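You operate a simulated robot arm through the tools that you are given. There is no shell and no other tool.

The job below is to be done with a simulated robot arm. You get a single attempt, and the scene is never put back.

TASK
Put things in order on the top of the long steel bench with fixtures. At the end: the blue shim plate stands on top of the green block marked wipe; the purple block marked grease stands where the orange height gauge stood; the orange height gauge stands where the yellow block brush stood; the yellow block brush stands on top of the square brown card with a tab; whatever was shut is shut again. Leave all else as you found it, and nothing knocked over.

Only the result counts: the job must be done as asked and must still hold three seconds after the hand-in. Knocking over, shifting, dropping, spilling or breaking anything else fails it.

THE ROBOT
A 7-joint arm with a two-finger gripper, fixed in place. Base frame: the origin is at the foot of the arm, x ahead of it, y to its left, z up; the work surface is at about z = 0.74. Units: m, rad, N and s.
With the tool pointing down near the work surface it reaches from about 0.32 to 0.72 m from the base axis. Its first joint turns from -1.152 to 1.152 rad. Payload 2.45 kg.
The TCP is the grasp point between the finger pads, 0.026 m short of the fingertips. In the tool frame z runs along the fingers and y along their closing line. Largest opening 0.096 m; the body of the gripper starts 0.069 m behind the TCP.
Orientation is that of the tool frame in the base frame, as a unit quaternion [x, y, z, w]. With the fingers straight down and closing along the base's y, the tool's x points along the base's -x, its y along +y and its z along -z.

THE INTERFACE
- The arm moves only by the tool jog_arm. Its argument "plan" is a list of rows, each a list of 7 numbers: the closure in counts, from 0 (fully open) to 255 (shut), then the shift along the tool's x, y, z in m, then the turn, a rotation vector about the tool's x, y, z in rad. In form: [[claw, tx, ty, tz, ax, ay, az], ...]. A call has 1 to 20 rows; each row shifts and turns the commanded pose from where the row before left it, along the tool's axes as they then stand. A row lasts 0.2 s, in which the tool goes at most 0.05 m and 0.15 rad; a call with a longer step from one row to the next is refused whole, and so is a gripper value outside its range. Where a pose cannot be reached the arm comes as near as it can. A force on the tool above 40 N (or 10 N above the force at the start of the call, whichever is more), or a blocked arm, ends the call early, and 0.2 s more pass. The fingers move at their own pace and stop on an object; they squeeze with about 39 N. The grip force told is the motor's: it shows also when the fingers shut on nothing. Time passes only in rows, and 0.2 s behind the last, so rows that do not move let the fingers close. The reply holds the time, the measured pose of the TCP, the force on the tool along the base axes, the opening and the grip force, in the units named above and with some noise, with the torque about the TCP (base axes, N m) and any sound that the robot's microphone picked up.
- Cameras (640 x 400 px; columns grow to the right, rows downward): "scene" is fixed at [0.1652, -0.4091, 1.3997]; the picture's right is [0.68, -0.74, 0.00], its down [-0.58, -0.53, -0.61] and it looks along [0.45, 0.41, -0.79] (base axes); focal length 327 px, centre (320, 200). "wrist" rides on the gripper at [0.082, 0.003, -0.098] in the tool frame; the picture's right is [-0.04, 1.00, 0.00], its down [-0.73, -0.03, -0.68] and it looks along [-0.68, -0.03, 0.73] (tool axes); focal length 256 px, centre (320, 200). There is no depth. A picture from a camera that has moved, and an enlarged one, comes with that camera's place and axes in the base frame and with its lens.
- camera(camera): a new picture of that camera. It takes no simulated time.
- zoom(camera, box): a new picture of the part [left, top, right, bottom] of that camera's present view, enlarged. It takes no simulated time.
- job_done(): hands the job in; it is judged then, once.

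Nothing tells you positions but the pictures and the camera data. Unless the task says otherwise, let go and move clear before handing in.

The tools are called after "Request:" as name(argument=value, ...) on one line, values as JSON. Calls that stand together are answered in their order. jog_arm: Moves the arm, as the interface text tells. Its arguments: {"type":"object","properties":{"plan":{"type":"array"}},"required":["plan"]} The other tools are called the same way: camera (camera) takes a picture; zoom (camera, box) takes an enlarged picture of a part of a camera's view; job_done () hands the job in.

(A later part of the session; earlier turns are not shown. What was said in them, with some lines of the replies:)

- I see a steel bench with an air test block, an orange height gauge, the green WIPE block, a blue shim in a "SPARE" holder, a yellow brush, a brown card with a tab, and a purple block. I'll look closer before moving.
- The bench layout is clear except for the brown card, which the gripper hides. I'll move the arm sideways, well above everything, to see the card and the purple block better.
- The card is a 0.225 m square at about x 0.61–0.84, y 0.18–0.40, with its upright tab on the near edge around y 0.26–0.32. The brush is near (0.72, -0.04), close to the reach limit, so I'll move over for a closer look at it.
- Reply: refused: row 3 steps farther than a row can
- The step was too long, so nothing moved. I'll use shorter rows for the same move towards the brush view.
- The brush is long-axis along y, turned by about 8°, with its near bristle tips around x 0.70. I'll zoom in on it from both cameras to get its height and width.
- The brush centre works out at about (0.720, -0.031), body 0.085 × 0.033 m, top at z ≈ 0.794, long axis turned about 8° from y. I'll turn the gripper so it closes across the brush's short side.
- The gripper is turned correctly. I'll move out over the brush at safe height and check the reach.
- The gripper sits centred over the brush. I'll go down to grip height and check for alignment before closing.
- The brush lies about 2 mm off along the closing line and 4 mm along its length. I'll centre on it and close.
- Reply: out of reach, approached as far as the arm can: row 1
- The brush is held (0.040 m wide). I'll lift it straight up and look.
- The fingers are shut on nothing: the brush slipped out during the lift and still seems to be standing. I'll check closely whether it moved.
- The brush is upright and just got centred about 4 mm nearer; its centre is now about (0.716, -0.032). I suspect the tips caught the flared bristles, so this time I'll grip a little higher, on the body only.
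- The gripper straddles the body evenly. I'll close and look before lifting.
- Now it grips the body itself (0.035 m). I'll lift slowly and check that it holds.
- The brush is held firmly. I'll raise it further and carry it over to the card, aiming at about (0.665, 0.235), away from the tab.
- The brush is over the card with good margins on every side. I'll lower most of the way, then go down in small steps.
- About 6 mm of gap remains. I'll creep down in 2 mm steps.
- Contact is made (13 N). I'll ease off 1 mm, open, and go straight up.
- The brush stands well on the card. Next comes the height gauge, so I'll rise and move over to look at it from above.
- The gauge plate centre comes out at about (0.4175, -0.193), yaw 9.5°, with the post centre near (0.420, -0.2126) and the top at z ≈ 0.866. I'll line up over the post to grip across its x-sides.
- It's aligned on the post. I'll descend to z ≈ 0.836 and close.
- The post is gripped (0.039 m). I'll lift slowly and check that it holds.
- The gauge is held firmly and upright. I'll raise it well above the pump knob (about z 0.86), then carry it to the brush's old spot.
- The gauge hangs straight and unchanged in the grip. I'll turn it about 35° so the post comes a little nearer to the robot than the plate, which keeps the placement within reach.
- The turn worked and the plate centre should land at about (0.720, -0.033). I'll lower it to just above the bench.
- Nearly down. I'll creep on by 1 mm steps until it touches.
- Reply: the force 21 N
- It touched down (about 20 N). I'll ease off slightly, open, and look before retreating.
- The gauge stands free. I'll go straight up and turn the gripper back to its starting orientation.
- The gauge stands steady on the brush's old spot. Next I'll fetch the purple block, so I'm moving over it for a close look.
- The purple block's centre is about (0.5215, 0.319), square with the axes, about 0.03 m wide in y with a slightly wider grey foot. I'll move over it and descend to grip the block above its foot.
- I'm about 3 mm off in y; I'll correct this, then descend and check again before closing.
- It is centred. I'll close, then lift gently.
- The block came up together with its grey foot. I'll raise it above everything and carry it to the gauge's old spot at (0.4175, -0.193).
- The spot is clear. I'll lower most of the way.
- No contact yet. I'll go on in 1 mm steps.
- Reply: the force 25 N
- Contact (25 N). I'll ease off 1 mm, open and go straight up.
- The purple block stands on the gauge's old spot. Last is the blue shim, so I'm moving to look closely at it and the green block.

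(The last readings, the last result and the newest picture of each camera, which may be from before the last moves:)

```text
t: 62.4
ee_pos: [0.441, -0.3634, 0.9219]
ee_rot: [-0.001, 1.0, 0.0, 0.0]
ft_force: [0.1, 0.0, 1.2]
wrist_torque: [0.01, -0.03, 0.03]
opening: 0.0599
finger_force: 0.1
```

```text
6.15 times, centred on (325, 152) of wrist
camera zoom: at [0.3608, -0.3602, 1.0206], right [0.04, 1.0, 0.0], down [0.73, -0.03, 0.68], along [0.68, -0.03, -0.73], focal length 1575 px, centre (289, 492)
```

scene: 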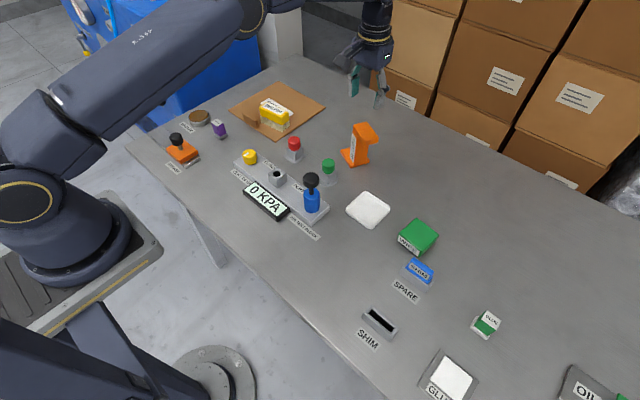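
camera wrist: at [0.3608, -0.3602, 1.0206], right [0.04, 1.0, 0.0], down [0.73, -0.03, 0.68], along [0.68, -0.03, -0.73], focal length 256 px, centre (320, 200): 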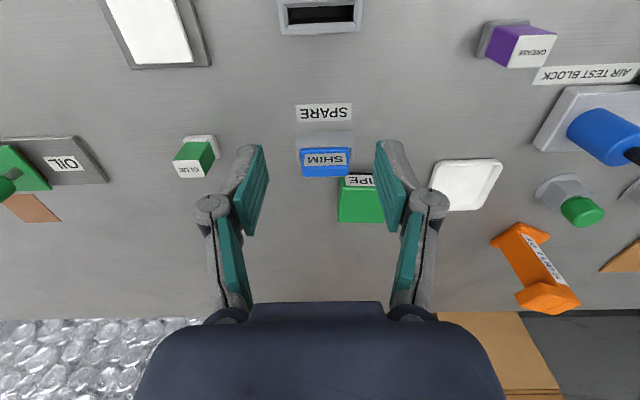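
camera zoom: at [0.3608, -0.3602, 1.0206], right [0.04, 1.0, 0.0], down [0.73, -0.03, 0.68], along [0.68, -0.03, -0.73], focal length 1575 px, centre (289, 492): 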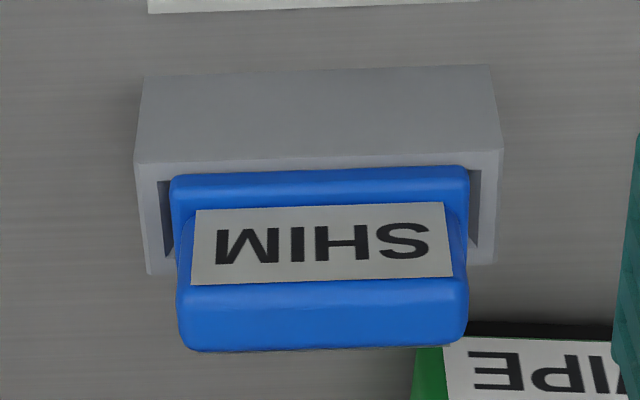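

The shim stands in its holder with its upper part about x 0.518–0.532, y -0.386 to -0.336, top z ≈ 0.80; the holder rim is at z ≈ 0.771. I'll turn the gripper 90° to close across the thin side, keeping the opening narrow because the green block is close by.

Request:
jog_arm(plan=[[130, 0, 0, 0, 0, 0, 0.1428], [130, 0, 0, 0, 0, 0, 0.1428], [130, 0, 0, 0, 0, 0, 0.1428], [130, 0, 0, 0, 0, 0, 0.1428], [130, 0, 0, 0, 0, 0, 0.1428], [130, 0, 0, 0, 0, 0, 0.1428], [130, 0, 0, 0, 0, 0, 0.1428], [130, 0, 0, 0, 0, 0, 0.1428], [130, 0, 0, 0, 0, 0, 0.1428], [130, 0, 0, 0, 0, 0, 0.1428], [130, 0, 0, 0, 0, 0, 0.1428], [130, 0, 0, 0, 0, 0, 0]])

Request:
camera(camera="wrist")

Request:
zoom(camera="scene", box=[370, 200, 470, 310])

```text
t: 65.0
ee_pos: [0.4409, -0.3651, 0.923]
ee_rot: [0.707, 0.707, -0.001, 0.001]
ft_force: [-0.2, 0.1, 0.1]
wrist_torque: [0.01, -0.02, 0.01]
opening: 0.0471
finger_force: 0.0
```

```text
taken
camera wrist: at [0.4452, -0.2822, 1.0209], right [1.0, -0.04, 0.0], down [-0.03, -0.73, 0.68], along [-0.03, -0.68, -0.73], focal length 256 px, centre (320, 200)
```

wrist: 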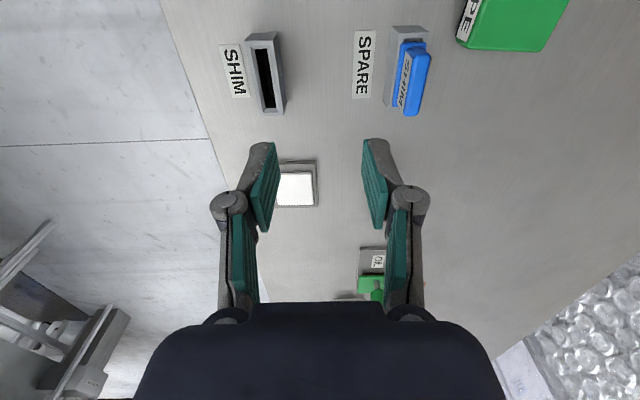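

```text
3.64 times, centred on (420, 255) of scene
camera zoom: at [0.1652, -0.4091, 1.3997], right [0.68, -0.74, 0.0], down [-0.58, -0.53, -0.61], along [0.45, 0.41, -0.79], focal length 1188 px, centre (-44, 0)
```

zoom: 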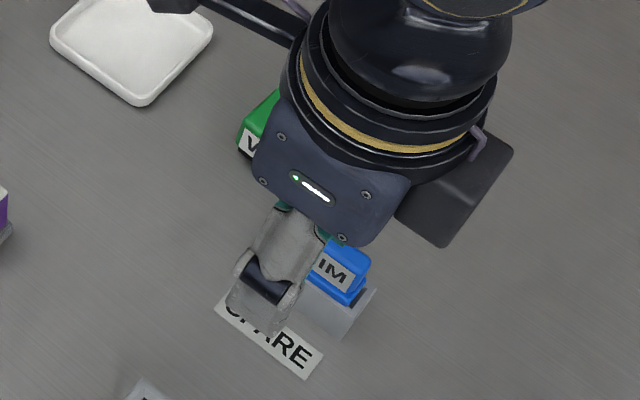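

Request:
zoom(camera="wrist", box=[350, 10, 470, 130])

Request:
zoom(camera="wrist", box=[440, 0, 600, 80])

```text
3.33 times, centred on (410, 70) of wrist
camera zoom: at [0.4452, -0.2822, 1.0209], right [1.0, -0.04, 0.0], down [-0.03, -0.73, 0.68], along [-0.03, -0.68, -0.73], focal length 853 px, centre (20, 633)
```

zoom: 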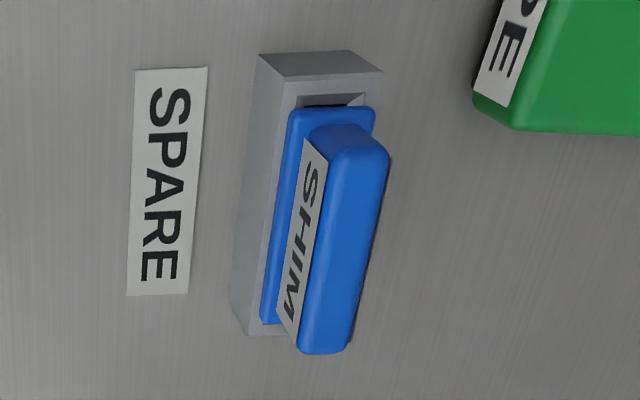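

```text
4.00 times, centred on (520, 40) of wrist
camera zoom: at [0.4452, -0.2822, 1.0209], right [1.0, -0.04, 0.0], down [-0.03, -0.73, 0.68], along [-0.03, -0.68, -0.73], focal length 1024 px, centre (-480, 840)
```

zoom: 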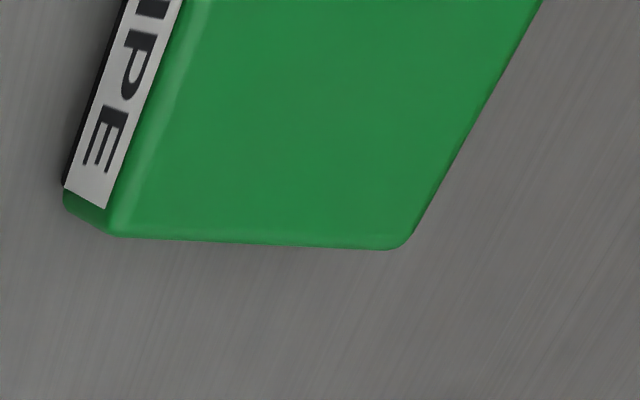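

The shim is a stepped plate: a lower body about 0.055 × 0.021 m in the slot, with a grip part above. I'll move over its centre at about (0.5225, -0.362).

Request:
jog_arm(plan=[[130, 0.001, 0.04, 0, 0, 0, 0], [130, 0.0015, 0.0416, 0, 0, 0, 0], [130, 0, 0, 0.03, 0, 0, 0], [130, 0, 0, 0.02, 0, 0, 0], [130, 0, 0, 0, 0, 0, 0]])

Request:
camera(camera="wrist")

Request:
zoom(camera="wrist", box=[250, 60, 390, 200])

Request:
zoom(camera="scene", box=[370, 200, 470, 310])

```text
t: 66.2
ee_pos: [0.5212, -0.3611, 0.8735]
ee_rot: [0.707, 0.707, 0.0, 0.0]
ft_force: [-0.1, 0.5, -0.4]
wrist_torque: [-0.03, -0.01, 0.0]
opening: 0.0471
finger_force: 0.0
```

```text
taken
camera wrist: at [0.5266, -0.2799, 0.9711], right [1.0, -0.04, 0.0], down [-0.03, -0.73, 0.68], along [-0.03, -0.68, -0.73], focal length 256 px, centre (320, 200)
```

wrist: 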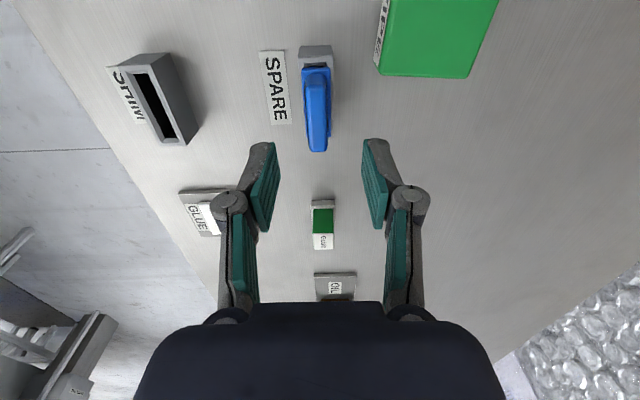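

```text
2.86 times, centred on (320, 130) of wrist
camera zoom: at [0.5266, -0.2799, 0.9711], right [1.0, -0.04, 0.0], down [-0.03, -0.73, 0.68], along [-0.03, -0.68, -0.73], focal length 731 px, centre (320, 400)
```

zoom: 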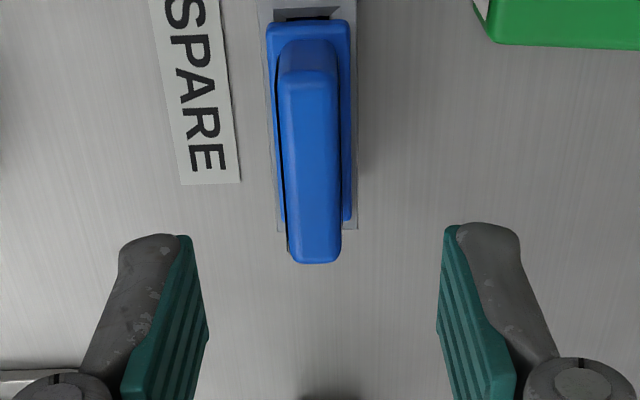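

```text
3.64 times, centred on (420, 255) of scene
camera zoom: at [0.1652, -0.4091, 1.3997], right [0.68, -0.74, 0.0], down [-0.58, -0.53, -0.61], along [0.45, 0.41, -0.79], focal length 1188 px, centre (-44, 0)
```

zoom: 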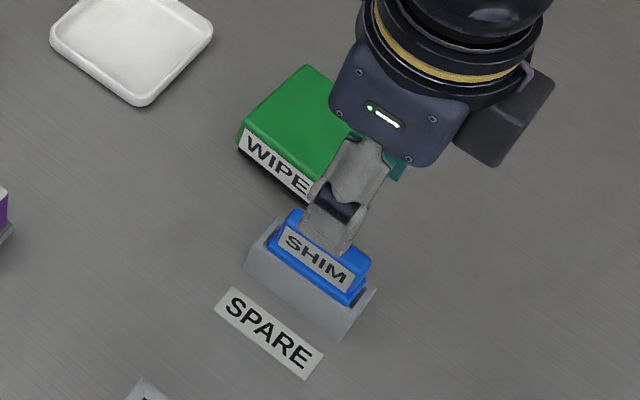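

The handle lies about 2 mm nearer than my tool centre. I'll correct that and descend to z ≈ 0.803, keeping the fingertips just above the holder rim.

Request:
jog_arm(plan=[[130, -0.001, -0.002, 0, 0, 0, 0], [130, 0, 0, 0.03, 0, 0, 0], [130, 0, 0, 0.025, 0, 0, 0], [130, 0, 0, 0.01, 0, 0, 0], [130, 0, 0, 0, 0, 0, 0]])

Request:
camera(camera="wrist")

Request:
zoom(camera="wrist", box=[250, 100, 390, 240])

Request:
zoom(camera="scene", box=[380, 220, 460, 310])

```text
t: 67.4
ee_pos: [0.5192, -0.3613, 0.8087]
ee_rot: [0.707, 0.707, -0.001, 0.0]
ft_force: [-0.4, -0.3, 0.9]
wrist_torque: [0.0, 0.02, -0.05]
opening: 0.0471
finger_force: 0.1
```

```text
taken
camera wrist: at [0.5241, -0.2811, 0.9058], right [1.0, -0.04, 0.0], down [-0.03, -0.73, 0.68], along [-0.03, -0.68, -0.73], focal length 256 px, centre (320, 200)
```

wrist: 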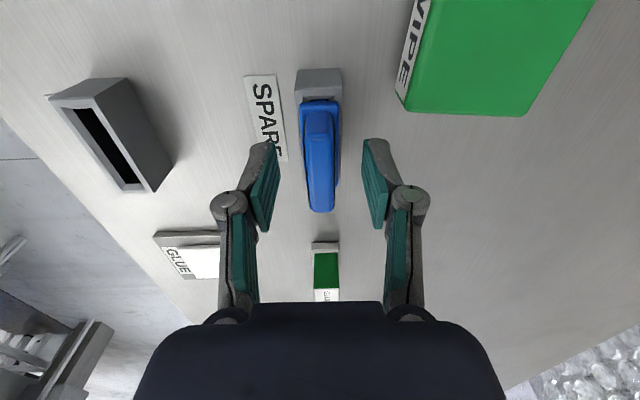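

```text
2.86 times, centred on (320, 170) of wrist
camera zoom: at [0.5241, -0.2811, 0.9058], right [1.0, -0.04, 0.0], down [-0.03, -0.73, 0.68], along [-0.03, -0.68, -0.73], focal length 731 px, centre (320, 286)
```

zoom: 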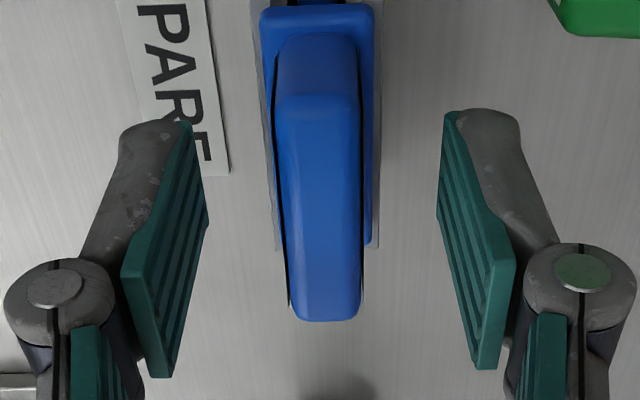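

```text
4.44 times, centred on (420, 265) of scene
camera zoom: at [0.1652, -0.4091, 1.3997], right [0.68, -0.74, 0.0], down [-0.58, -0.53, -0.61], along [0.45, 0.41, -0.79], focal length 1452 px, centre (-124, -89)
```

zoom: 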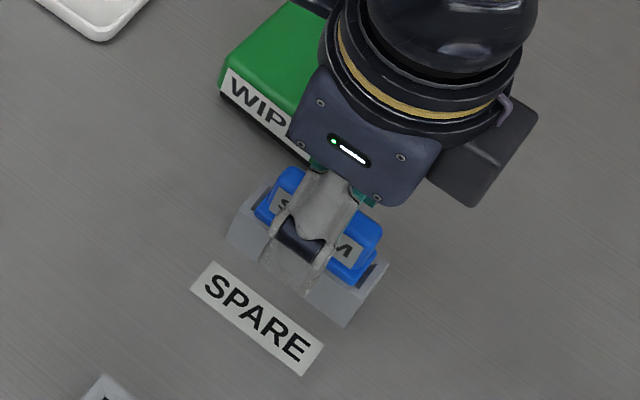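

Well centred. I'll go down the last 5 mm and close.

Request:
jog_arm(plan=[[130, 0, 0, 0.005, 0, 0, 0], [130, 0, 0, 0, 0, 0, 0], [255, 0, 0, 0, 0, 0, 0], [255, 0, 0, 0, 0, 0, 0], [255, 0, 0, 0, 0, 0, 0], [255, 0, 0, 0, 0, 0, 0]])

Request:
zoom(camera="wrist", box=[250, 100, 390, 240])

Request:
zoom(camera="scene", box=[380, 220, 460, 310])

```text
t: 68.8
ee_pos: [0.5205, -0.3624, 0.8042]
ee_rot: [0.708, 0.707, -0.001, 0.001]
ft_force: [-0.1, -0.9, 7.2]
wrist_torque: [-0.01, 0.01, -0.01]
opening: 0.0128
finger_force: 39.0
```

```text
2.86 times, centred on (320, 170) of wrist
camera zoom: at [0.5244, -0.2815, 0.9016], right [1.0, -0.04, 0.0], down [-0.03, -0.73, 0.68], along [-0.03, -0.68, -0.73], focal length 731 px, centre (320, 286)
```

zoom: 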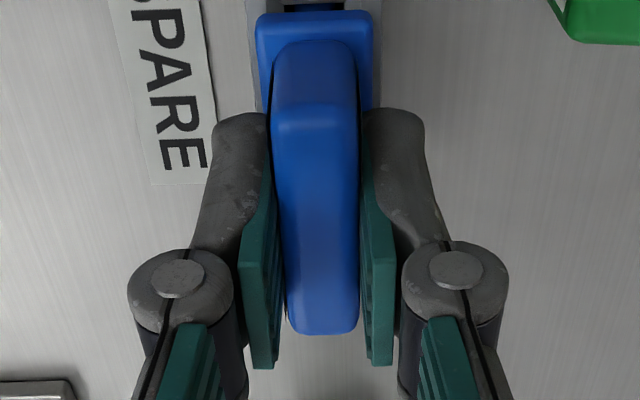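

```text
4.44 times, centred on (420, 265) of scene
camera zoom: at [0.1651, -0.4091, 1.3997], right [0.68, -0.74, 0.0], down [-0.58, -0.53, -0.61], along [0.45, 0.41, -0.79], focal length 1452 px, centre (-124, -89)
```

zoom: 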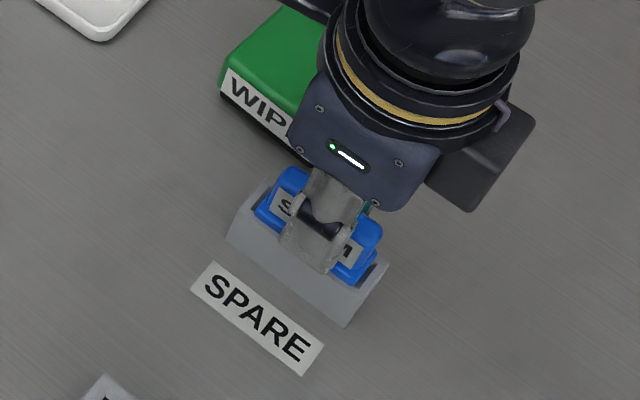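

The handle is gripped (0.013 m). The 7 N upward push suggests the tips rest lightly on the shoulder. I'll lift out slowly.

Request:
jog_arm(plan=[[255, 0, 0, -0.003, 0, 0, 0], [255, 0, 0, -0.004, 0, 0, 0], [255, 0, 0, -0.005, 0, 0, 0], [255, 0, 0, 0, 0, 0, 0]])

Request:
zoom(camera="wrist", box=[250, 100, 390, 240])

Request:
zoom(camera="scene", box=[380, 220, 460, 310])

```text
t: 69.8
ee_pos: [0.5198, -0.362, 0.8151]
ee_rot: [0.707, 0.707, -0.001, 0.0]
ft_force: [0.1, 0.3, -0.4]
wrist_torque: [0.0, 0.01, -0.02]
opening: 0.0128
finger_force: 39.0
```

```text
2.86 times, centred on (320, 170) of wrist
camera zoom: at [0.5243, -0.2806, 0.9131], right [1.0, -0.04, 0.0], down [-0.03, -0.73, 0.68], along [-0.03, -0.68, -0.73], focal length 731 px, centre (320, 286)
```

zoom: 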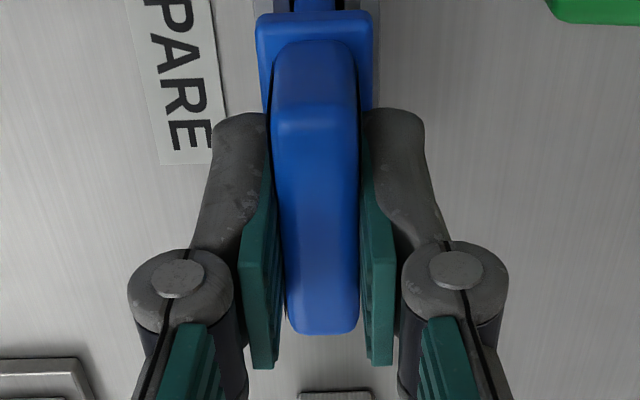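

```text
4.44 times, centred on (420, 265) of scene
camera zoom: at [0.1652, -0.4092, 1.3997], right [0.68, -0.74, 0.0], down [-0.58, -0.53, -0.61], along [0.45, 0.41, -0.79], focal length 1452 px, centre (-124, -89)
```

zoom: 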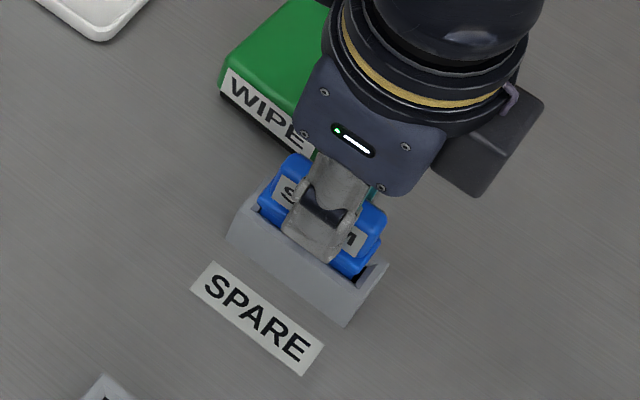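

It's coming out: below the shoulder there is a narrower blade. I'll lift further to see its full shape.

Request:
jog_arm(plan=[[255, 0, 0, -0.008, 0, 0, 0], [255, 0, 0, -0.012, 0, 0, 0], [255, 0, 0, -0.015, 0, 0, 0], [255, 0, 0, -0.02, 0, 0, 0], [255, 0, 0, -0.02, 0, 0, 0], [255, 0, 0, -0.02, 0, 0, 0], [255, 0, 0, 0, 0, 0, 0]])

Request:
camera(camera="wrist")

Request:
zoom(camera="wrist", box=[250, 60, 390, 240])

Request:
zoom(camera="scene", box=[380, 200, 480, 310])

```text
t: 71.4
ee_pos: [0.5181, -0.3617, 0.9107]
ee_rot: [0.707, 0.707, 0.0, 0.0]
ft_force: [-1.0, 0.3, -0.2]
wrist_torque: [0.0, -0.01, 0.01]
opening: 0.0129
finger_force: 38.7
```

```text
taken
camera wrist: at [0.5237, -0.2809, 1.0078], right [1.0, -0.04, 0.0], down [-0.03, -0.73, 0.68], along [-0.03, -0.68, -0.73], focal length 256 px, centre (320, 200)
```

wrist: 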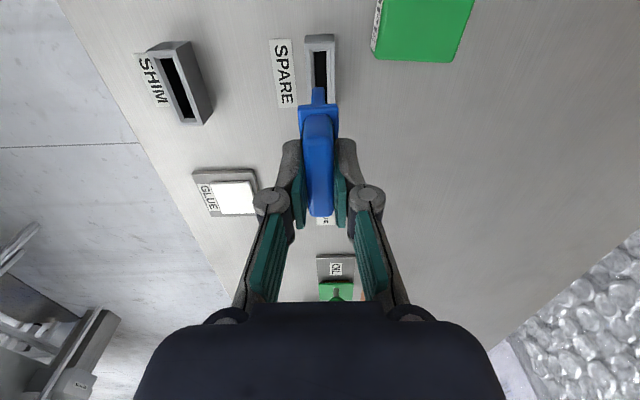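

```text
2.22 times, centred on (320, 150) of wrist
camera zoom: at [0.5237, -0.2809, 1.0078], right [1.0, -0.04, 0.0], down [-0.03, -0.73, 0.68], along [-0.03, -0.68, -0.73], focal length 569 px, centre (320, 311)
```

zoom: 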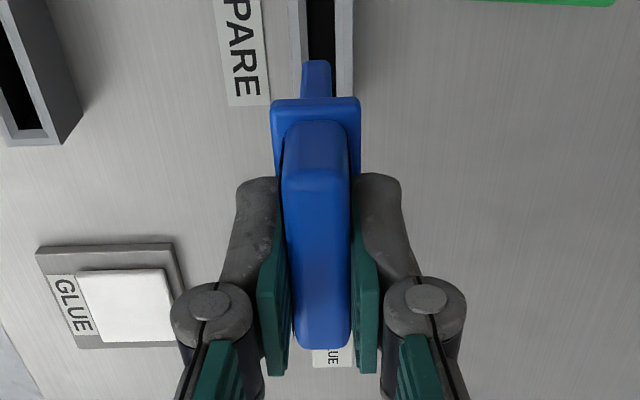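

```text
3.64 times, centred on (430, 255) of scene
camera zoom: at [0.1652, -0.4092, 1.3997], right [0.68, -0.74, 0.0], down [-0.58, -0.53, -0.61], along [0.45, 0.41, -0.79], focal length 1188 px, centre (-80, 0)
```

zoom: 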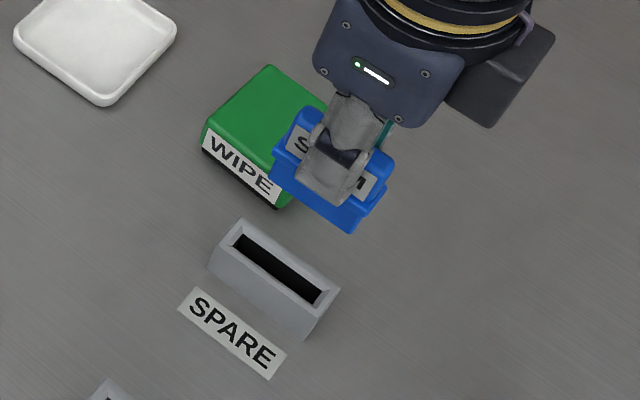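

The shim has a handle, a collar, and a thinner blade beneath. I'll look closely at the blade, since it must stand on it.

Request:
zoom(camera="scene", box=[410, 215, 460, 265])

Request:
zoom(camera="wrist", box=[290, 80, 350, 130])

Request:
zoom(camera="wrist", box=[350, 0, 490, 90])

Request:
zoom(camera="scene", box=[390, 210, 440, 265])

```text
8.00 times, centred on (435, 240) of scene
camera zoom: at [0.1652, -0.4092, 1.3997], right [0.68, -0.74, 0.0], down [-0.58, -0.53, -0.61], along [0.45, 0.41, -0.79], focal length 2613 px, centre (-600, -120)
```

zoom: 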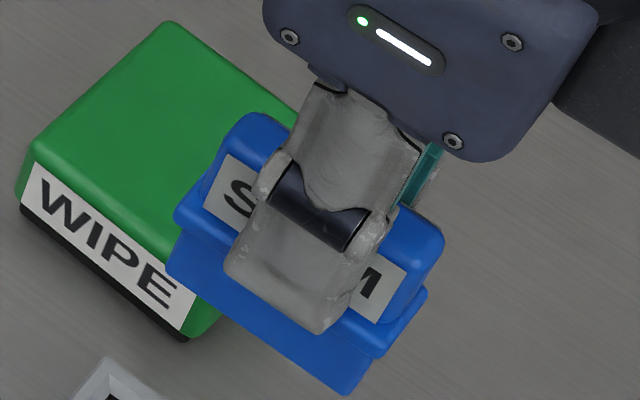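

```text
8.00 times, centred on (320, 105) of wrist
camera zoom: at [0.5237, -0.2809, 1.0078], right [1.0, -0.04, 0.0], down [-0.03, -0.73, 0.68], along [-0.03, -0.68, -0.73], focal length 2048 px, centre (320, 960)
```

zoom: 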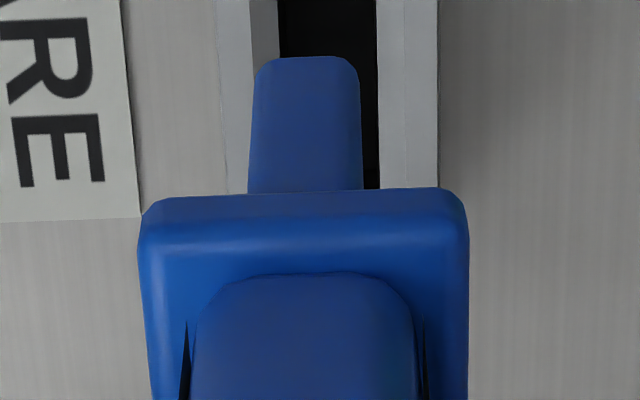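

```text
4.44 times, centred on (420, 45) of wrist
camera zoom: at [0.5237, -0.2809, 1.0078], right [1.0, -0.04, 0.0], down [-0.03, -0.73, 0.68], along [-0.03, -0.68, -0.73], focal length 1138 px, centre (-124, 889)
```

zoom: 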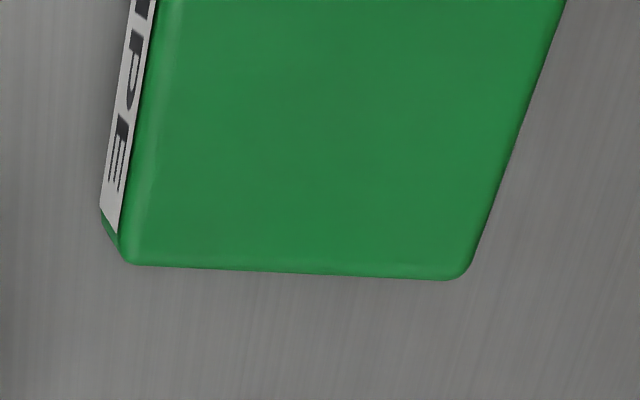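

```text
7.27 times, centred on (415, 238) of scene
camera zoom: at [0.1652, -0.4092, 1.3997], right [0.68, -0.74, 0.0], down [-0.58, -0.53, -0.61], along [0.45, 0.41, -0.79], focal length 2376 px, centre (-371, -73)
```

zoom: 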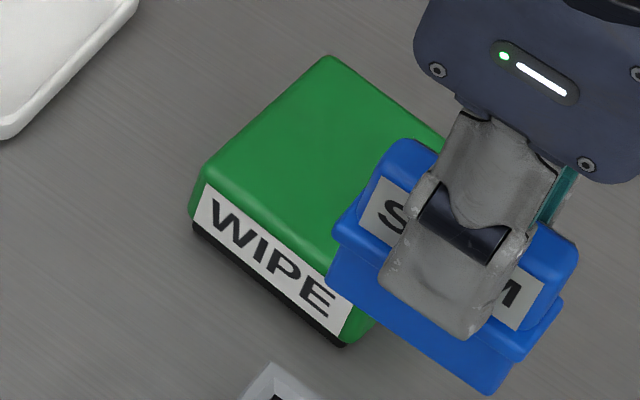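

The blade is about 0.048 × 0.008 m and its bottom sits about 0.064 m below the TCP. The green block's top is centred near (0.599, -0.313) at z ≈ 0.775. I'll carry the shim over it.

Request:
jog_arm(plan=[[255, 0.012, 0.02, 0, 0, 0, 0], [255, 0.012, 0.02, 0, 0, 0, 0], [255, 0.012, 0.02, 0, 0, 0, 0], [255, 0.012, 0.02, 0, 0, 0, 0], [255, 0, 0, 0.02, 0, 0, 0], [255, 0, 0, 0.02, 0, 0, 0], [255, 0, 0, 0, 0, 0, 0]])

Request:
camera(camera="wrist")

Request:
zoom(camera="wrist", box=[240, 50, 400, 180])

Request:
zoom(camera="scene", box=[380, 190, 460, 270])

```text
t: 73.0
ee_pos: [0.6001, -0.3137, 0.8699]
ee_rot: [0.707, 0.707, 0.0, -0.001]
ft_force: [-0.2, 0.0, -0.4]
wrist_torque: [-0.02, 0.02, -0.04]
opening: 0.0127
finger_force: 38.9
```

```text
taken
camera wrist: at [0.6046, -0.2327, 0.968], right [1.0, -0.04, 0.0], down [-0.03, -0.73, 0.68], along [-0.03, -0.68, -0.73], focal length 256 px, centre (320, 200)
```

wrist: 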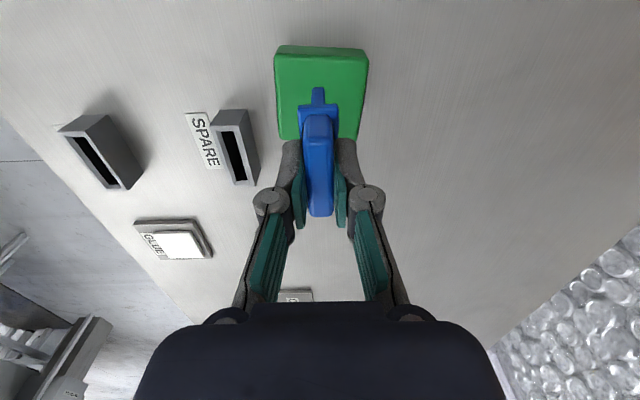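

```text
3.08 times, centred on (320, 115) of wrist
camera zoom: at [0.6046, -0.2327, 0.968], right [1.0, -0.04, 0.0], down [-0.03, -0.73, 0.68], along [-0.03, -0.68, -0.73], focal length 788 px, centre (320, 462)
```

zoom: 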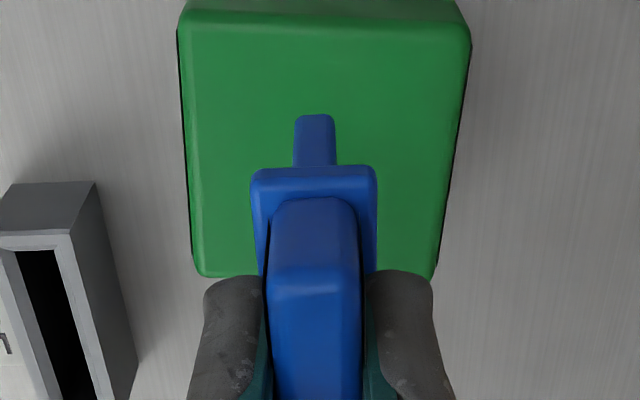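

```text
5.00 times, centred on (420, 230) of scene
camera zoom: at [0.1652, -0.4091, 1.3997], right [0.68, -0.74, 0.0], down [-0.58, -0.53, -0.61], along [0.45, 0.41, -0.79], focal length 1633 px, centre (-180, 50)
```

zoom: 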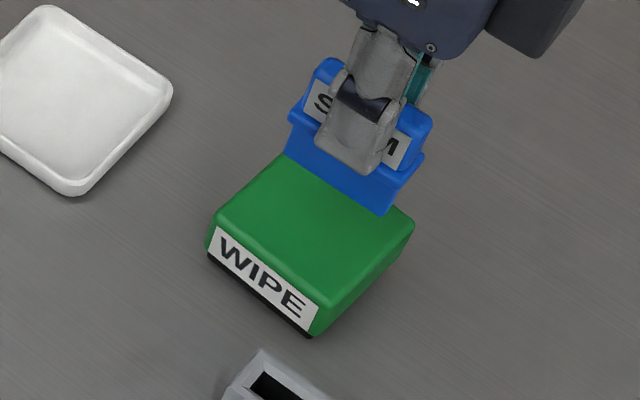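

The shim is over the middle of the block. I'll lower it close to the surface.

Request:
jog_arm(plan=[[255, 0.002, 0, 0.008, 0, 0, 0], [255, 0, 0, 0.008, 0, 0, 0], [255, 0, 0, 0.005, 0, 0, 0], [255, 0, 0, 0, 0, 0, 0]])

Request:
zoom(camera="wrist", box=[260, 40, 380, 140])

Request:
zoom(camera="scene", box=[390, 200, 450, 260])

```text
t: 74.0
ee_pos: [0.6003, -0.3117, 0.8499]
ee_rot: [0.707, 0.707, 0.0, 0.0]
ft_force: [0.5, -0.6, 0.0]
wrist_torque: [-0.02, -0.01, 0.0]
opening: 0.0128
finger_force: 38.7
```

```text
4.00 times, centred on (320, 90) of wrist
camera zoom: at [0.605, -0.2308, 0.9474], right [1.0, -0.04, 0.0], down [-0.03, -0.73, 0.68], along [-0.03, -0.68, -0.73], focal length 1024 px, centre (320, 640)
```

zoom: 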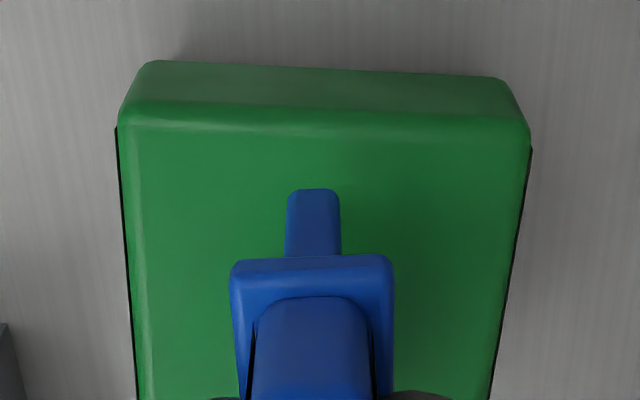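

```text
6.67 times, centred on (420, 230) of scene
camera zoom: at [0.1652, -0.4092, 1.3997], right [0.68, -0.74, 0.0], down [-0.58, -0.53, -0.61], along [0.45, 0.41, -0.79], focal length 2178 px, centre (-347, 0)
```

zoom: 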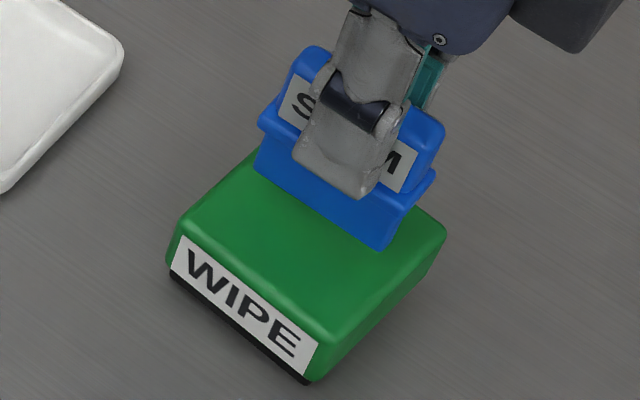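

Request:
jog_arm(plan=[[255, 0, 0, 0.003, 0, 0, 0], [255, 0, 0, 0.002, 0, 0, 0], [255, 0, 0, 0.001, 0, 0, 0], [255, 0, 0, 0, 0, 0, 0]])

Request:
zoom(camera="scene", box=[390, 200, 450, 260])

```text
t: 75.0
ee_pos: [0.5988, -0.3116, 0.8427]
ee_rot: [0.707, 0.707, 0.0, -0.001]
ft_force: [-0.1, 0.5, -0.7]
wrist_torque: [-0.02, 0.02, 0.0]
opening: 0.0129
finger_force: 39.7
```

```text
6.67 times, centred on (420, 230) of scene
camera zoom: at [0.1652, -0.4092, 1.3997], right [0.68, -0.74, 0.0], down [-0.58, -0.53, -0.61], along [0.45, 0.41, -0.79], focal length 2178 px, centre (-347, 0)
```

zoom: 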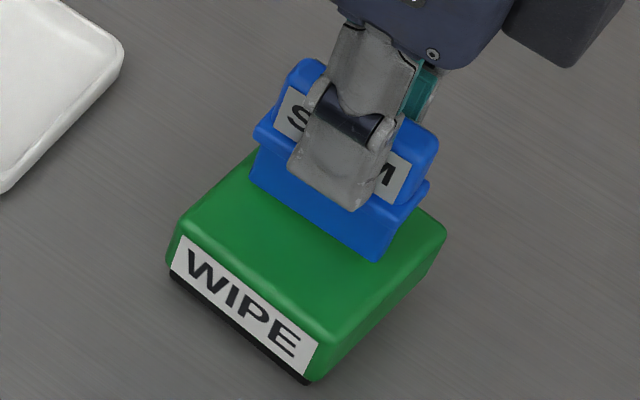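

No contact yet. I'll step down 1 mm at a time.

Request:
jog_arm(plan=[[255, 0, 0, 0.001, 0, 0, 0], [255, 0, 0, 0.001, 0, 0, 0], [255, 0, 0, 0, 0, 0, 0]])

```text
t: 75.8
ee_pos: [0.5999, -0.3113, 0.8414]
ee_rot: [0.707, 0.707, 0.0, 0.0]
ft_force: [1.2, -0.7, -0.6]
wrist_torque: [0.02, 0.05, 0.03]
opening: 0.0129
finger_force: 38.2
```

Request:
jog_arm(plan=[[255, 0, 0, 0.001, 0, 0, 0], [255, 0, 0, 0, 0, 0, 0]])

```text
t: 76.4
ee_pos: [0.5989, -0.3117, 0.8403]
ee_rot: [0.707, 0.707, -0.001, 0.001]
ft_force: [0.7, 0.4, -0.8]
wrist_torque: [0.0, 0.01, -0.02]
opening: 0.0127
finger_force: 38.9
```

Request:
jog_arm(plan=[[255, 0, 0, 0.001, 0, 0, 0], [255, 0, 0, 0, 0, 0, 0]])

```text
t: 77.0
ee_pos: [0.5997, -0.3119, 0.8408]
ee_rot: [0.707, 0.707, 0.001, 0.0]
ft_force: [-0.6, 0.9, 6.8]
wrist_torque: [0.06, 0.09, 0.02]
opening: 0.013
finger_force: 39.3
```

Contact at 7 N, light and square. I'll ease 0.3 mm and open the fingers very gradually so the shim isn't nudged.

Request:
jog_arm(plan=[[255, 0, 0, -0.0003, 0, 0, 0], [255, 0, 0, 0, 0, 0, 0], [235, 0, 0, 0, 0, 0, 0], [227, 0, 0, 0, 0, 0, 0], [223, 0, 0, 0, 0, 0, 0], [221, 0, 0, 0, 0, 0, 0], [220, 0, 0, 0, 0, 0, 0], [219, 0, 0, 0, 0, 0, 0], [218, 0, 0, 0, 0, 0, 0], [217, 0, 0, 0, 0, 0, 0], [216, 0, 0, 0, 0, 0, 0], [214, 0, 0, 0, 0, 0, 0], [212, 0, 0, 0, 0, 0, 0], [210, 0, 0, 0, 0, 0, 0]])

Request:
camera(camera="wrist")

Request:
zoom(camera="wrist", box=[250, 60, 390, 240])

Request:
zoom(camera="scene", box=[390, 200, 450, 260])

```text
t: 80.0
ee_pos: [0.5994, -0.312, 0.8394]
ee_rot: [0.707, 0.707, 0.0, 0.0]
ft_force: [0.9, -0.8, 6.8]
wrist_torque: [0.04, 0.0, 0.0]
opening: 0.0169
finger_force: 0.0
```

```text
taken
camera wrist: at [0.6045, -0.2307, 0.9371], right [1.0, -0.04, 0.0], down [-0.03, -0.73, 0.68], along [-0.03, -0.68, -0.73], focal length 256 px, centre (320, 200)
```

wrist: 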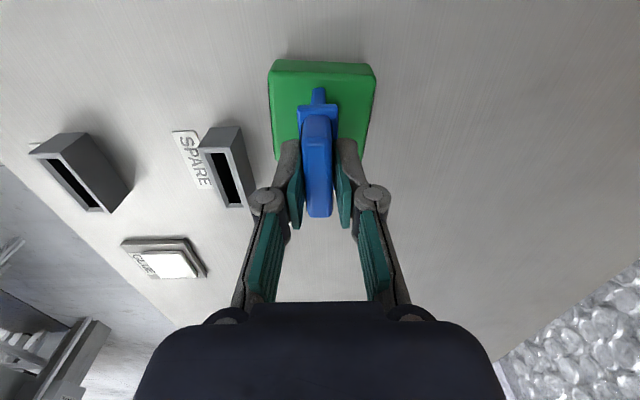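

```text
2.22 times, centred on (320, 150) of wrist
camera zoom: at [0.6045, -0.2307, 0.9371], right [1.0, -0.04, 0.0], down [-0.03, -0.73, 0.68], along [-0.03, -0.68, -0.73], focal length 569 px, centre (320, 311)
```

zoom: 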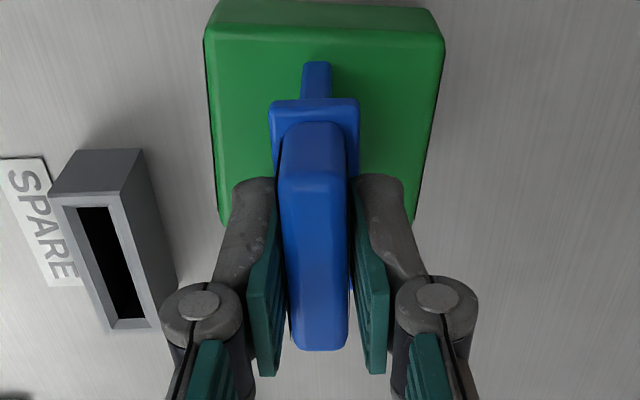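

```text
6.67 times, centred on (420, 230) of scene
camera zoom: at [0.165, -0.4091, 1.3997], right [0.68, -0.74, 0.0], down [-0.58, -0.53, -0.61], along [0.45, 0.41, -0.79], focal length 2178 px, centre (-347, 0)
```

zoom: 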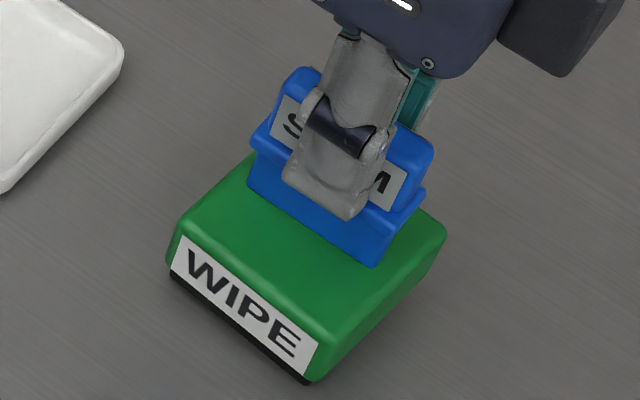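

The fingers have let go and the shim stands; the tips still press lightly on its collar. I'll raise slowly to unload it and watch for any lean.

Request:
jog_arm(plan=[[210, 0, 0, -0.0004, 0, 0, 0], [210, 0, 0, -0.0004, 0, 0, 0], [210, 0, 0, -0.0005, 0, 0, 0], [210, 0, 0, -0.0007, 0, 0, 0], [210, 0, 0, -0.001, 0, 0, 0], [210, 0, 0, 0, 0, 0, 0], [210, 0, 0, 0, 0, 0, 0]])

Request:
zoom(camera="wrist", box=[250, 60, 390, 240])

Request:
zoom(camera="scene", box=[390, 200, 450, 260])

```text
t: 81.6
ee_pos: [0.5998, -0.3126, 0.8424]
ee_rot: [0.707, 0.707, 0.0, 0.0]
ft_force: [0.1, 0.3, -0.6]
wrist_torque: [0.0, -0.03, 0.0]
opening: 0.017
finger_force: 0.0
```

```text
2.22 times, centred on (320, 150) of wrist
camera zoom: at [0.6048, -0.2308, 0.9405], right [1.0, -0.04, 0.0], down [-0.03, -0.73, 0.68], along [-0.03, -0.68, -0.73], focal length 569 px, centre (320, 311)
```

zoom: 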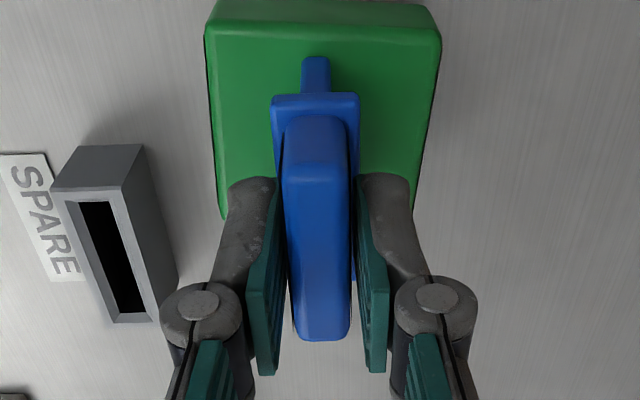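

```text
6.67 times, centred on (420, 230) of scene
camera zoom: at [0.1652, -0.4091, 1.3997], right [0.68, -0.74, 0.0], down [-0.58, -0.53, -0.61], along [0.45, 0.41, -0.79], focal length 2178 px, centre (-347, 0)
```

zoom: 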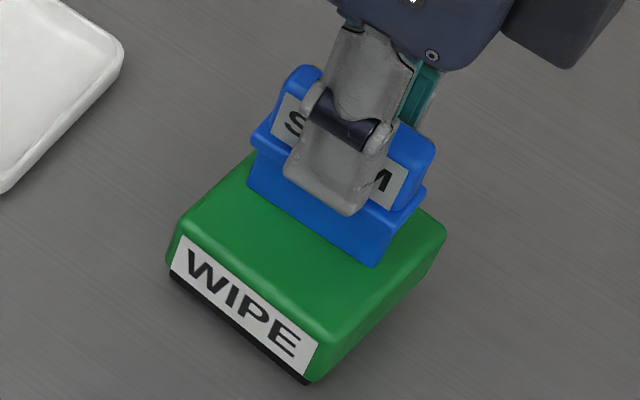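

The shim stands on its own with gaps on both sides. I'll open a bit more, slowly, then rise straight up.

Request:
jog_arm(plan=[[205, 0, 0, 0, 0, 0, 0], [200, 0, 0, 0, 0, 0, 0], [192, 0, 0, 0, 0, 0, 0], [182, 0, 0, 0, 0, 0, 0], [172, 0, 0, 0, 0, 0, 0], [160, 0, 0, 0, 0, 0, 0], [150, 0, 0, 0, 0, 0, 0], [150, 0, 0, 0, 0, 0, 0]])

Request:
zoom(camera="wrist", box=[250, 60, 390, 240])

Request:
zoom(camera="scene", box=[390, 200, 450, 260])

```text
t: 83.4
ee_pos: [0.6004, -0.3119, 0.8425]
ee_rot: [0.707, 0.707, 0.0, 0.0]
ft_force: [0.9, -0.4, -1.0]
wrist_torque: [0.0, 0.01, -0.03]
opening: 0.0395
finger_force: 0.0
```

```text
2.22 times, centred on (320, 150) of wrist
camera zoom: at [0.6048, -0.2308, 0.9405], right [1.0, -0.04, 0.0], down [-0.03, -0.73, 0.68], along [-0.03, -0.68, -0.73], focal length 569 px, centre (320, 311)
```

zoom: 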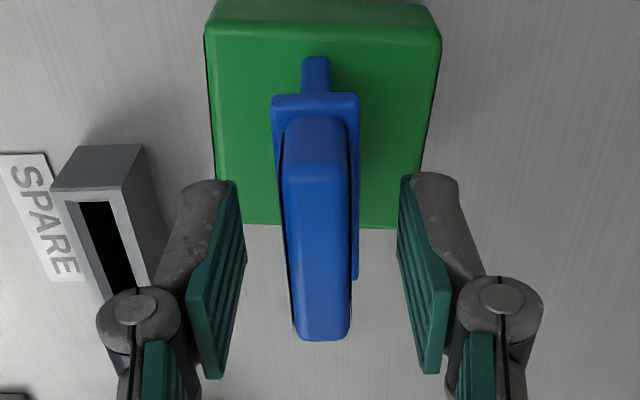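

```text
6.67 times, centred on (420, 230) of scene
camera zoom: at [0.1652, -0.4091, 1.3997], right [0.68, -0.74, 0.0], down [-0.58, -0.53, -0.61], along [0.45, 0.41, -0.79], focal length 2178 px, centre (-347, 0)
```

zoom: 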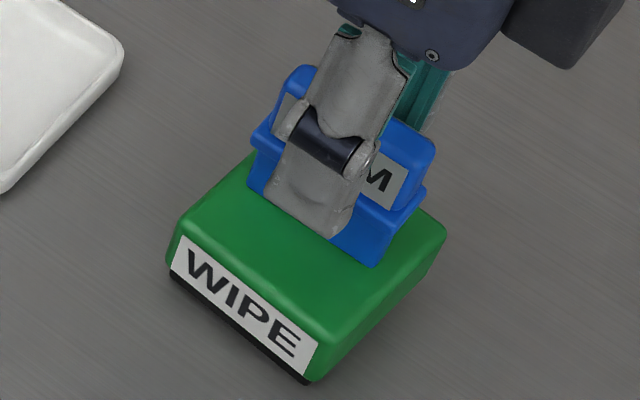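

The shim stands freely upright. I'll rise straight up, slowly at first, and check all placed objects.

Request:
jog_arm(plan=[[150, 0, 0, -0.008, 0, 0, 0], [150, 0, 0, -0.015, 0, 0, 0], [150, 0, 0, -0.02, 0, 0, 0], [150, 0, 0, -0.03, 0, 0, 0], [150, 0, 0, -0.04, 0, 0, 0], [150, 0, 0, -0.04, 0, 0, 0], [150, 0, 0, -0.04, 0, 0, 0], [150, 0, 0, 0, 0, 0, 0]])

Request:
camera(camera="wrist")

Request:
camera(camera="scene")

Request:
zoom(camera="scene", box=[380, 190, 460, 310])

```text
t: 85.2
ee_pos: [0.6004, -0.3099, 1.0352]
ee_rot: [0.707, 0.707, 0.0, 0.0]
ft_force: [0.2, 0.1, 0.2]
wrist_torque: [0.0, -0.01, 0.0]
opening: 0.0395
finger_force: 0.0
```

```text
taken
camera wrist: at [0.6049, -0.2297, 1.1334], right [1.0, -0.04, 0.0], down [-0.03, -0.73, 0.68], along [-0.03, -0.68, -0.73], focal length 256 px, centre (320, 200)
```

wrist: 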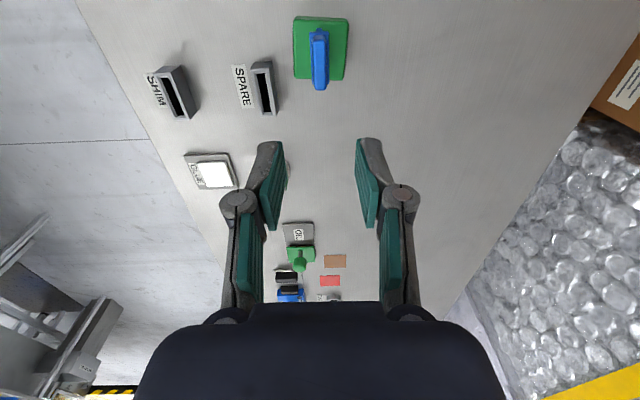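

```text
taken
```

scene: 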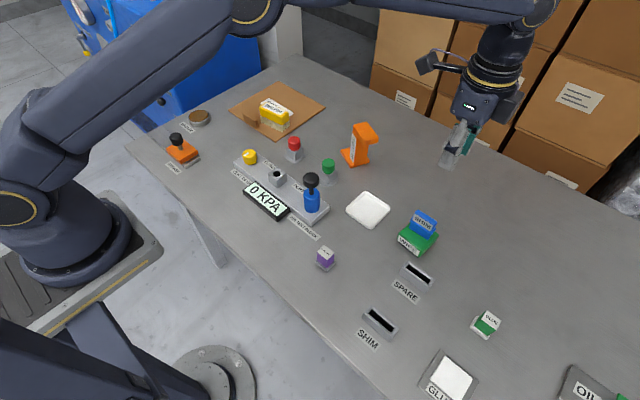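

```text
3.33 times, centred on (420, 250) of scene
camera zoom: at [0.1652, -0.4091, 1.3997], right [0.68, -0.74, 0.0], down [-0.58, -0.53, -0.61], along [0.45, 0.41, -0.79], focal length 1089 px, centre (-13, 33)
```

zoom: 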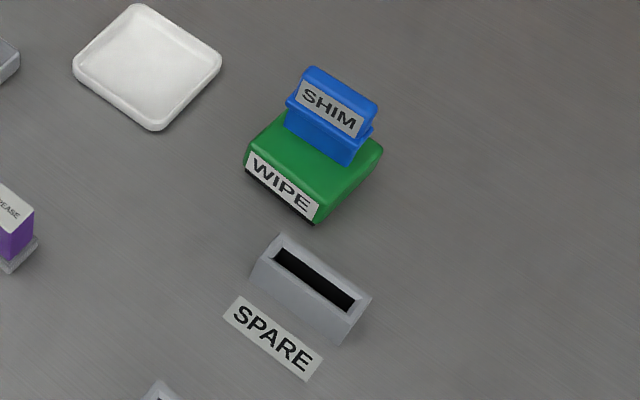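

All four items appear in place. I'll move the arm further clear, let time pass, and compare with the first pictures for any unwanted shift.

Request:
jog_arm(plan=[[150, 0, -0.04, 0, 0, 0, 0], [150, 0, -0.04, 0, 0, 0, 0], [150, 0.03, -0.03, 0, 0, 0, 0], [150, 0.04, -0.02, 0, 0, 0, 0], [150, 0.04, 0, 0, 0, 0, 0], [150, 0.04, 0, 0, 0, 0, 0], [150, 0, 0, 0, 0, 0, 0], [150, 0, 0, 0, 0, 0, 0], [150, 0, 0, 0, 0, 0, 0], [150, 0, 0, 0, 0, 0, 0], [150, 0, 0, 0, 0, 0, 0], [150, 0, 0, 0, 0, 0, 0]])

Request:
zoom(camera="scene", box=[180, 70, 420, 220])

Request:
zoom(camera="scene", box=[380, 205, 470, 310])

Request:
zoom(camera="scene", box=[290, 215, 380, 290])

Request:
zoom(camera="scene", box=[320, 240, 576, 400])

Request:
zoom(camera="scene", box=[220, 120, 400, 232])

Request:
camera(camera="wrist")

```text
t: 87.8
ee_pos: [0.4707, -0.1615, 1.0355]
ee_rot: [0.707, 0.707, 0.0, 0.0]
ft_force: [0.0, 0.6, -0.2]
wrist_torque: [0.0, 0.03, 0.0]
opening: 0.0395
finger_force: 0.1
```

```text
2.67 times, centred on (300, 145) of scene
camera zoom: at [0.1652, -0.4091, 1.3997], right [0.68, -0.74, 0.0], down [-0.58, -0.53, -0.61], along [0.45, 0.41, -0.79], focal length 871 px, centre (373, 347)
```

zoom: 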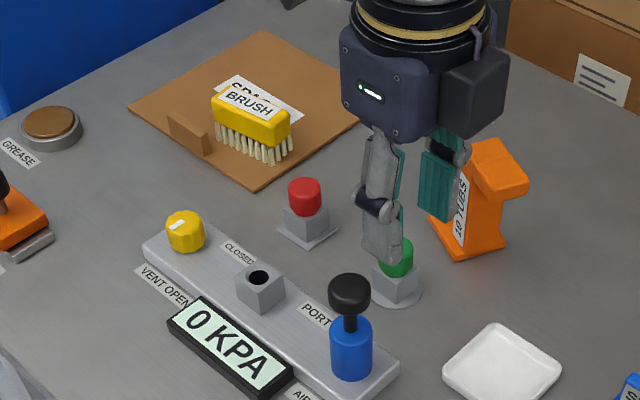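

```text
3.81 times, centred on (425, 258) of scene
camera zoom: at [0.1652, -0.4091, 1.3997], right [0.68, -0.74, 0.0], down [-0.58, -0.53, -0.61], along [0.45, 0.41, -0.79], focal length 1244 px, centre (-80, -19)
```

zoom: 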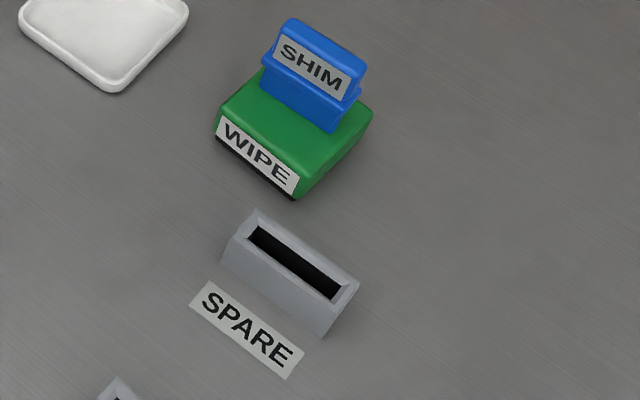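

```text
5.33 times, centred on (335, 252) of scene
camera zoom: at [0.1652, -0.4091, 1.3997], right [0.68, -0.74, 0.0], down [-0.58, -0.53, -0.61], along [0.45, 0.41, -0.79], focal length 1742 px, centre (240, -80)
```

zoom: 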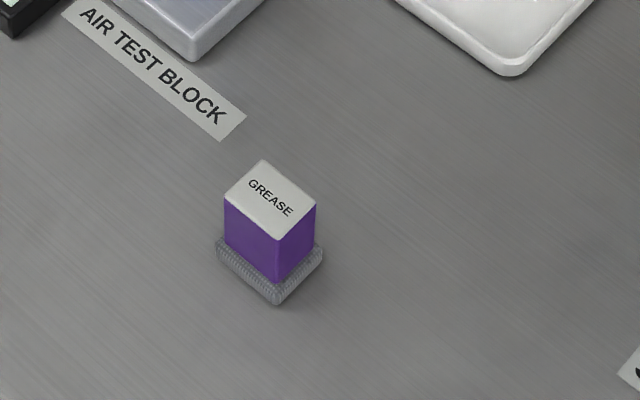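

```text
2.50 times, centred on (448, 320) of scene
camera zoom: at [0.1652, -0.4091, 1.3997], right [0.68, -0.74, 0.0], down [-0.58, -0.53, -0.61], along [0.45, 0.41, -0.79], focal length 817 px, centre (0, -100)
```

zoom: 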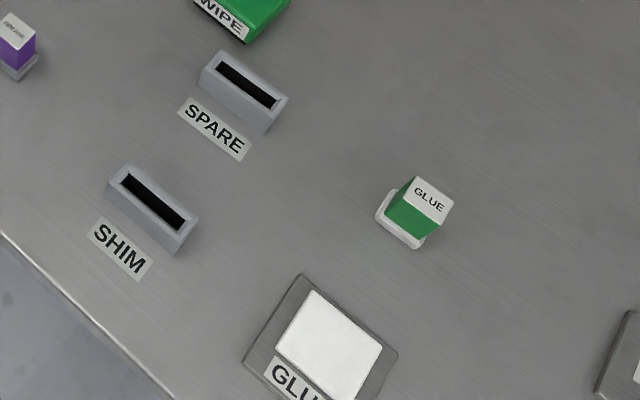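

```text
3.56 times, centred on (310, 176) of scene
camera zoom: at [0.1652, -0.4091, 1.3997], right [0.68, -0.74, 0.0], down [-0.58, -0.53, -0.61], along [0.45, 0.41, -0.79], focal length 1161 px, centre (356, 285)
```

zoom: 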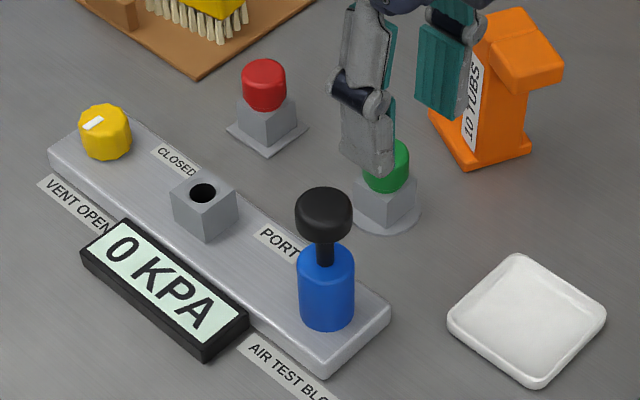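

```text
taken
camera wrist: at [0.4744, -0.0802, 1.1335], right [1.0, -0.04, 0.0], down [-0.03, -0.73, 0.68], along [-0.03, -0.68, -0.73], focal length 256 px, centre (320, 200)
```

wrist: 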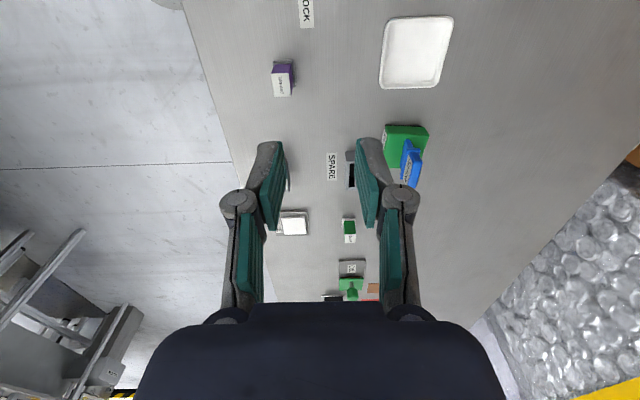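

Everything looks right. The brush is on the card, the gauge is on the brush's old spot, the purple block is on the gauge's old spot, and the shim stands upright on the green block. The card, the green block and the other fixtures have not moved, nothing was opened, and the arm is clear, so I'm handing in.

Request:
job_done()

```text
The job is handed in.
```

The job is handed in, and all four items were where you asked in the last pictures before hand-in:

- **Blue shim plate:** it stands upright on the middle of the green wipe block. It rests on a blade only about 8 mm thick, so it tips easily, but it stayed upright for about 8 s after I let go.
- **Purple grease block:** it stands where the height gauge stood, within about 3 mm by my estimate.
- **Orange height gauge:** it stands where the brush stood, also within about 3 mm. I turned it about 35° from its old direction so the arm could reach the spot.
- **Yellow brush:** it stands fully on the brown card, clear of the tab. On the first try it slipped out of the gripper without falling over. I then gripped it higher and it held.

I opened nothing, so there was nothing to shut again. Compared with the first pictures, the card, the green block, the holders and the fixtures near the work have not moved, and nothing was knocked over.
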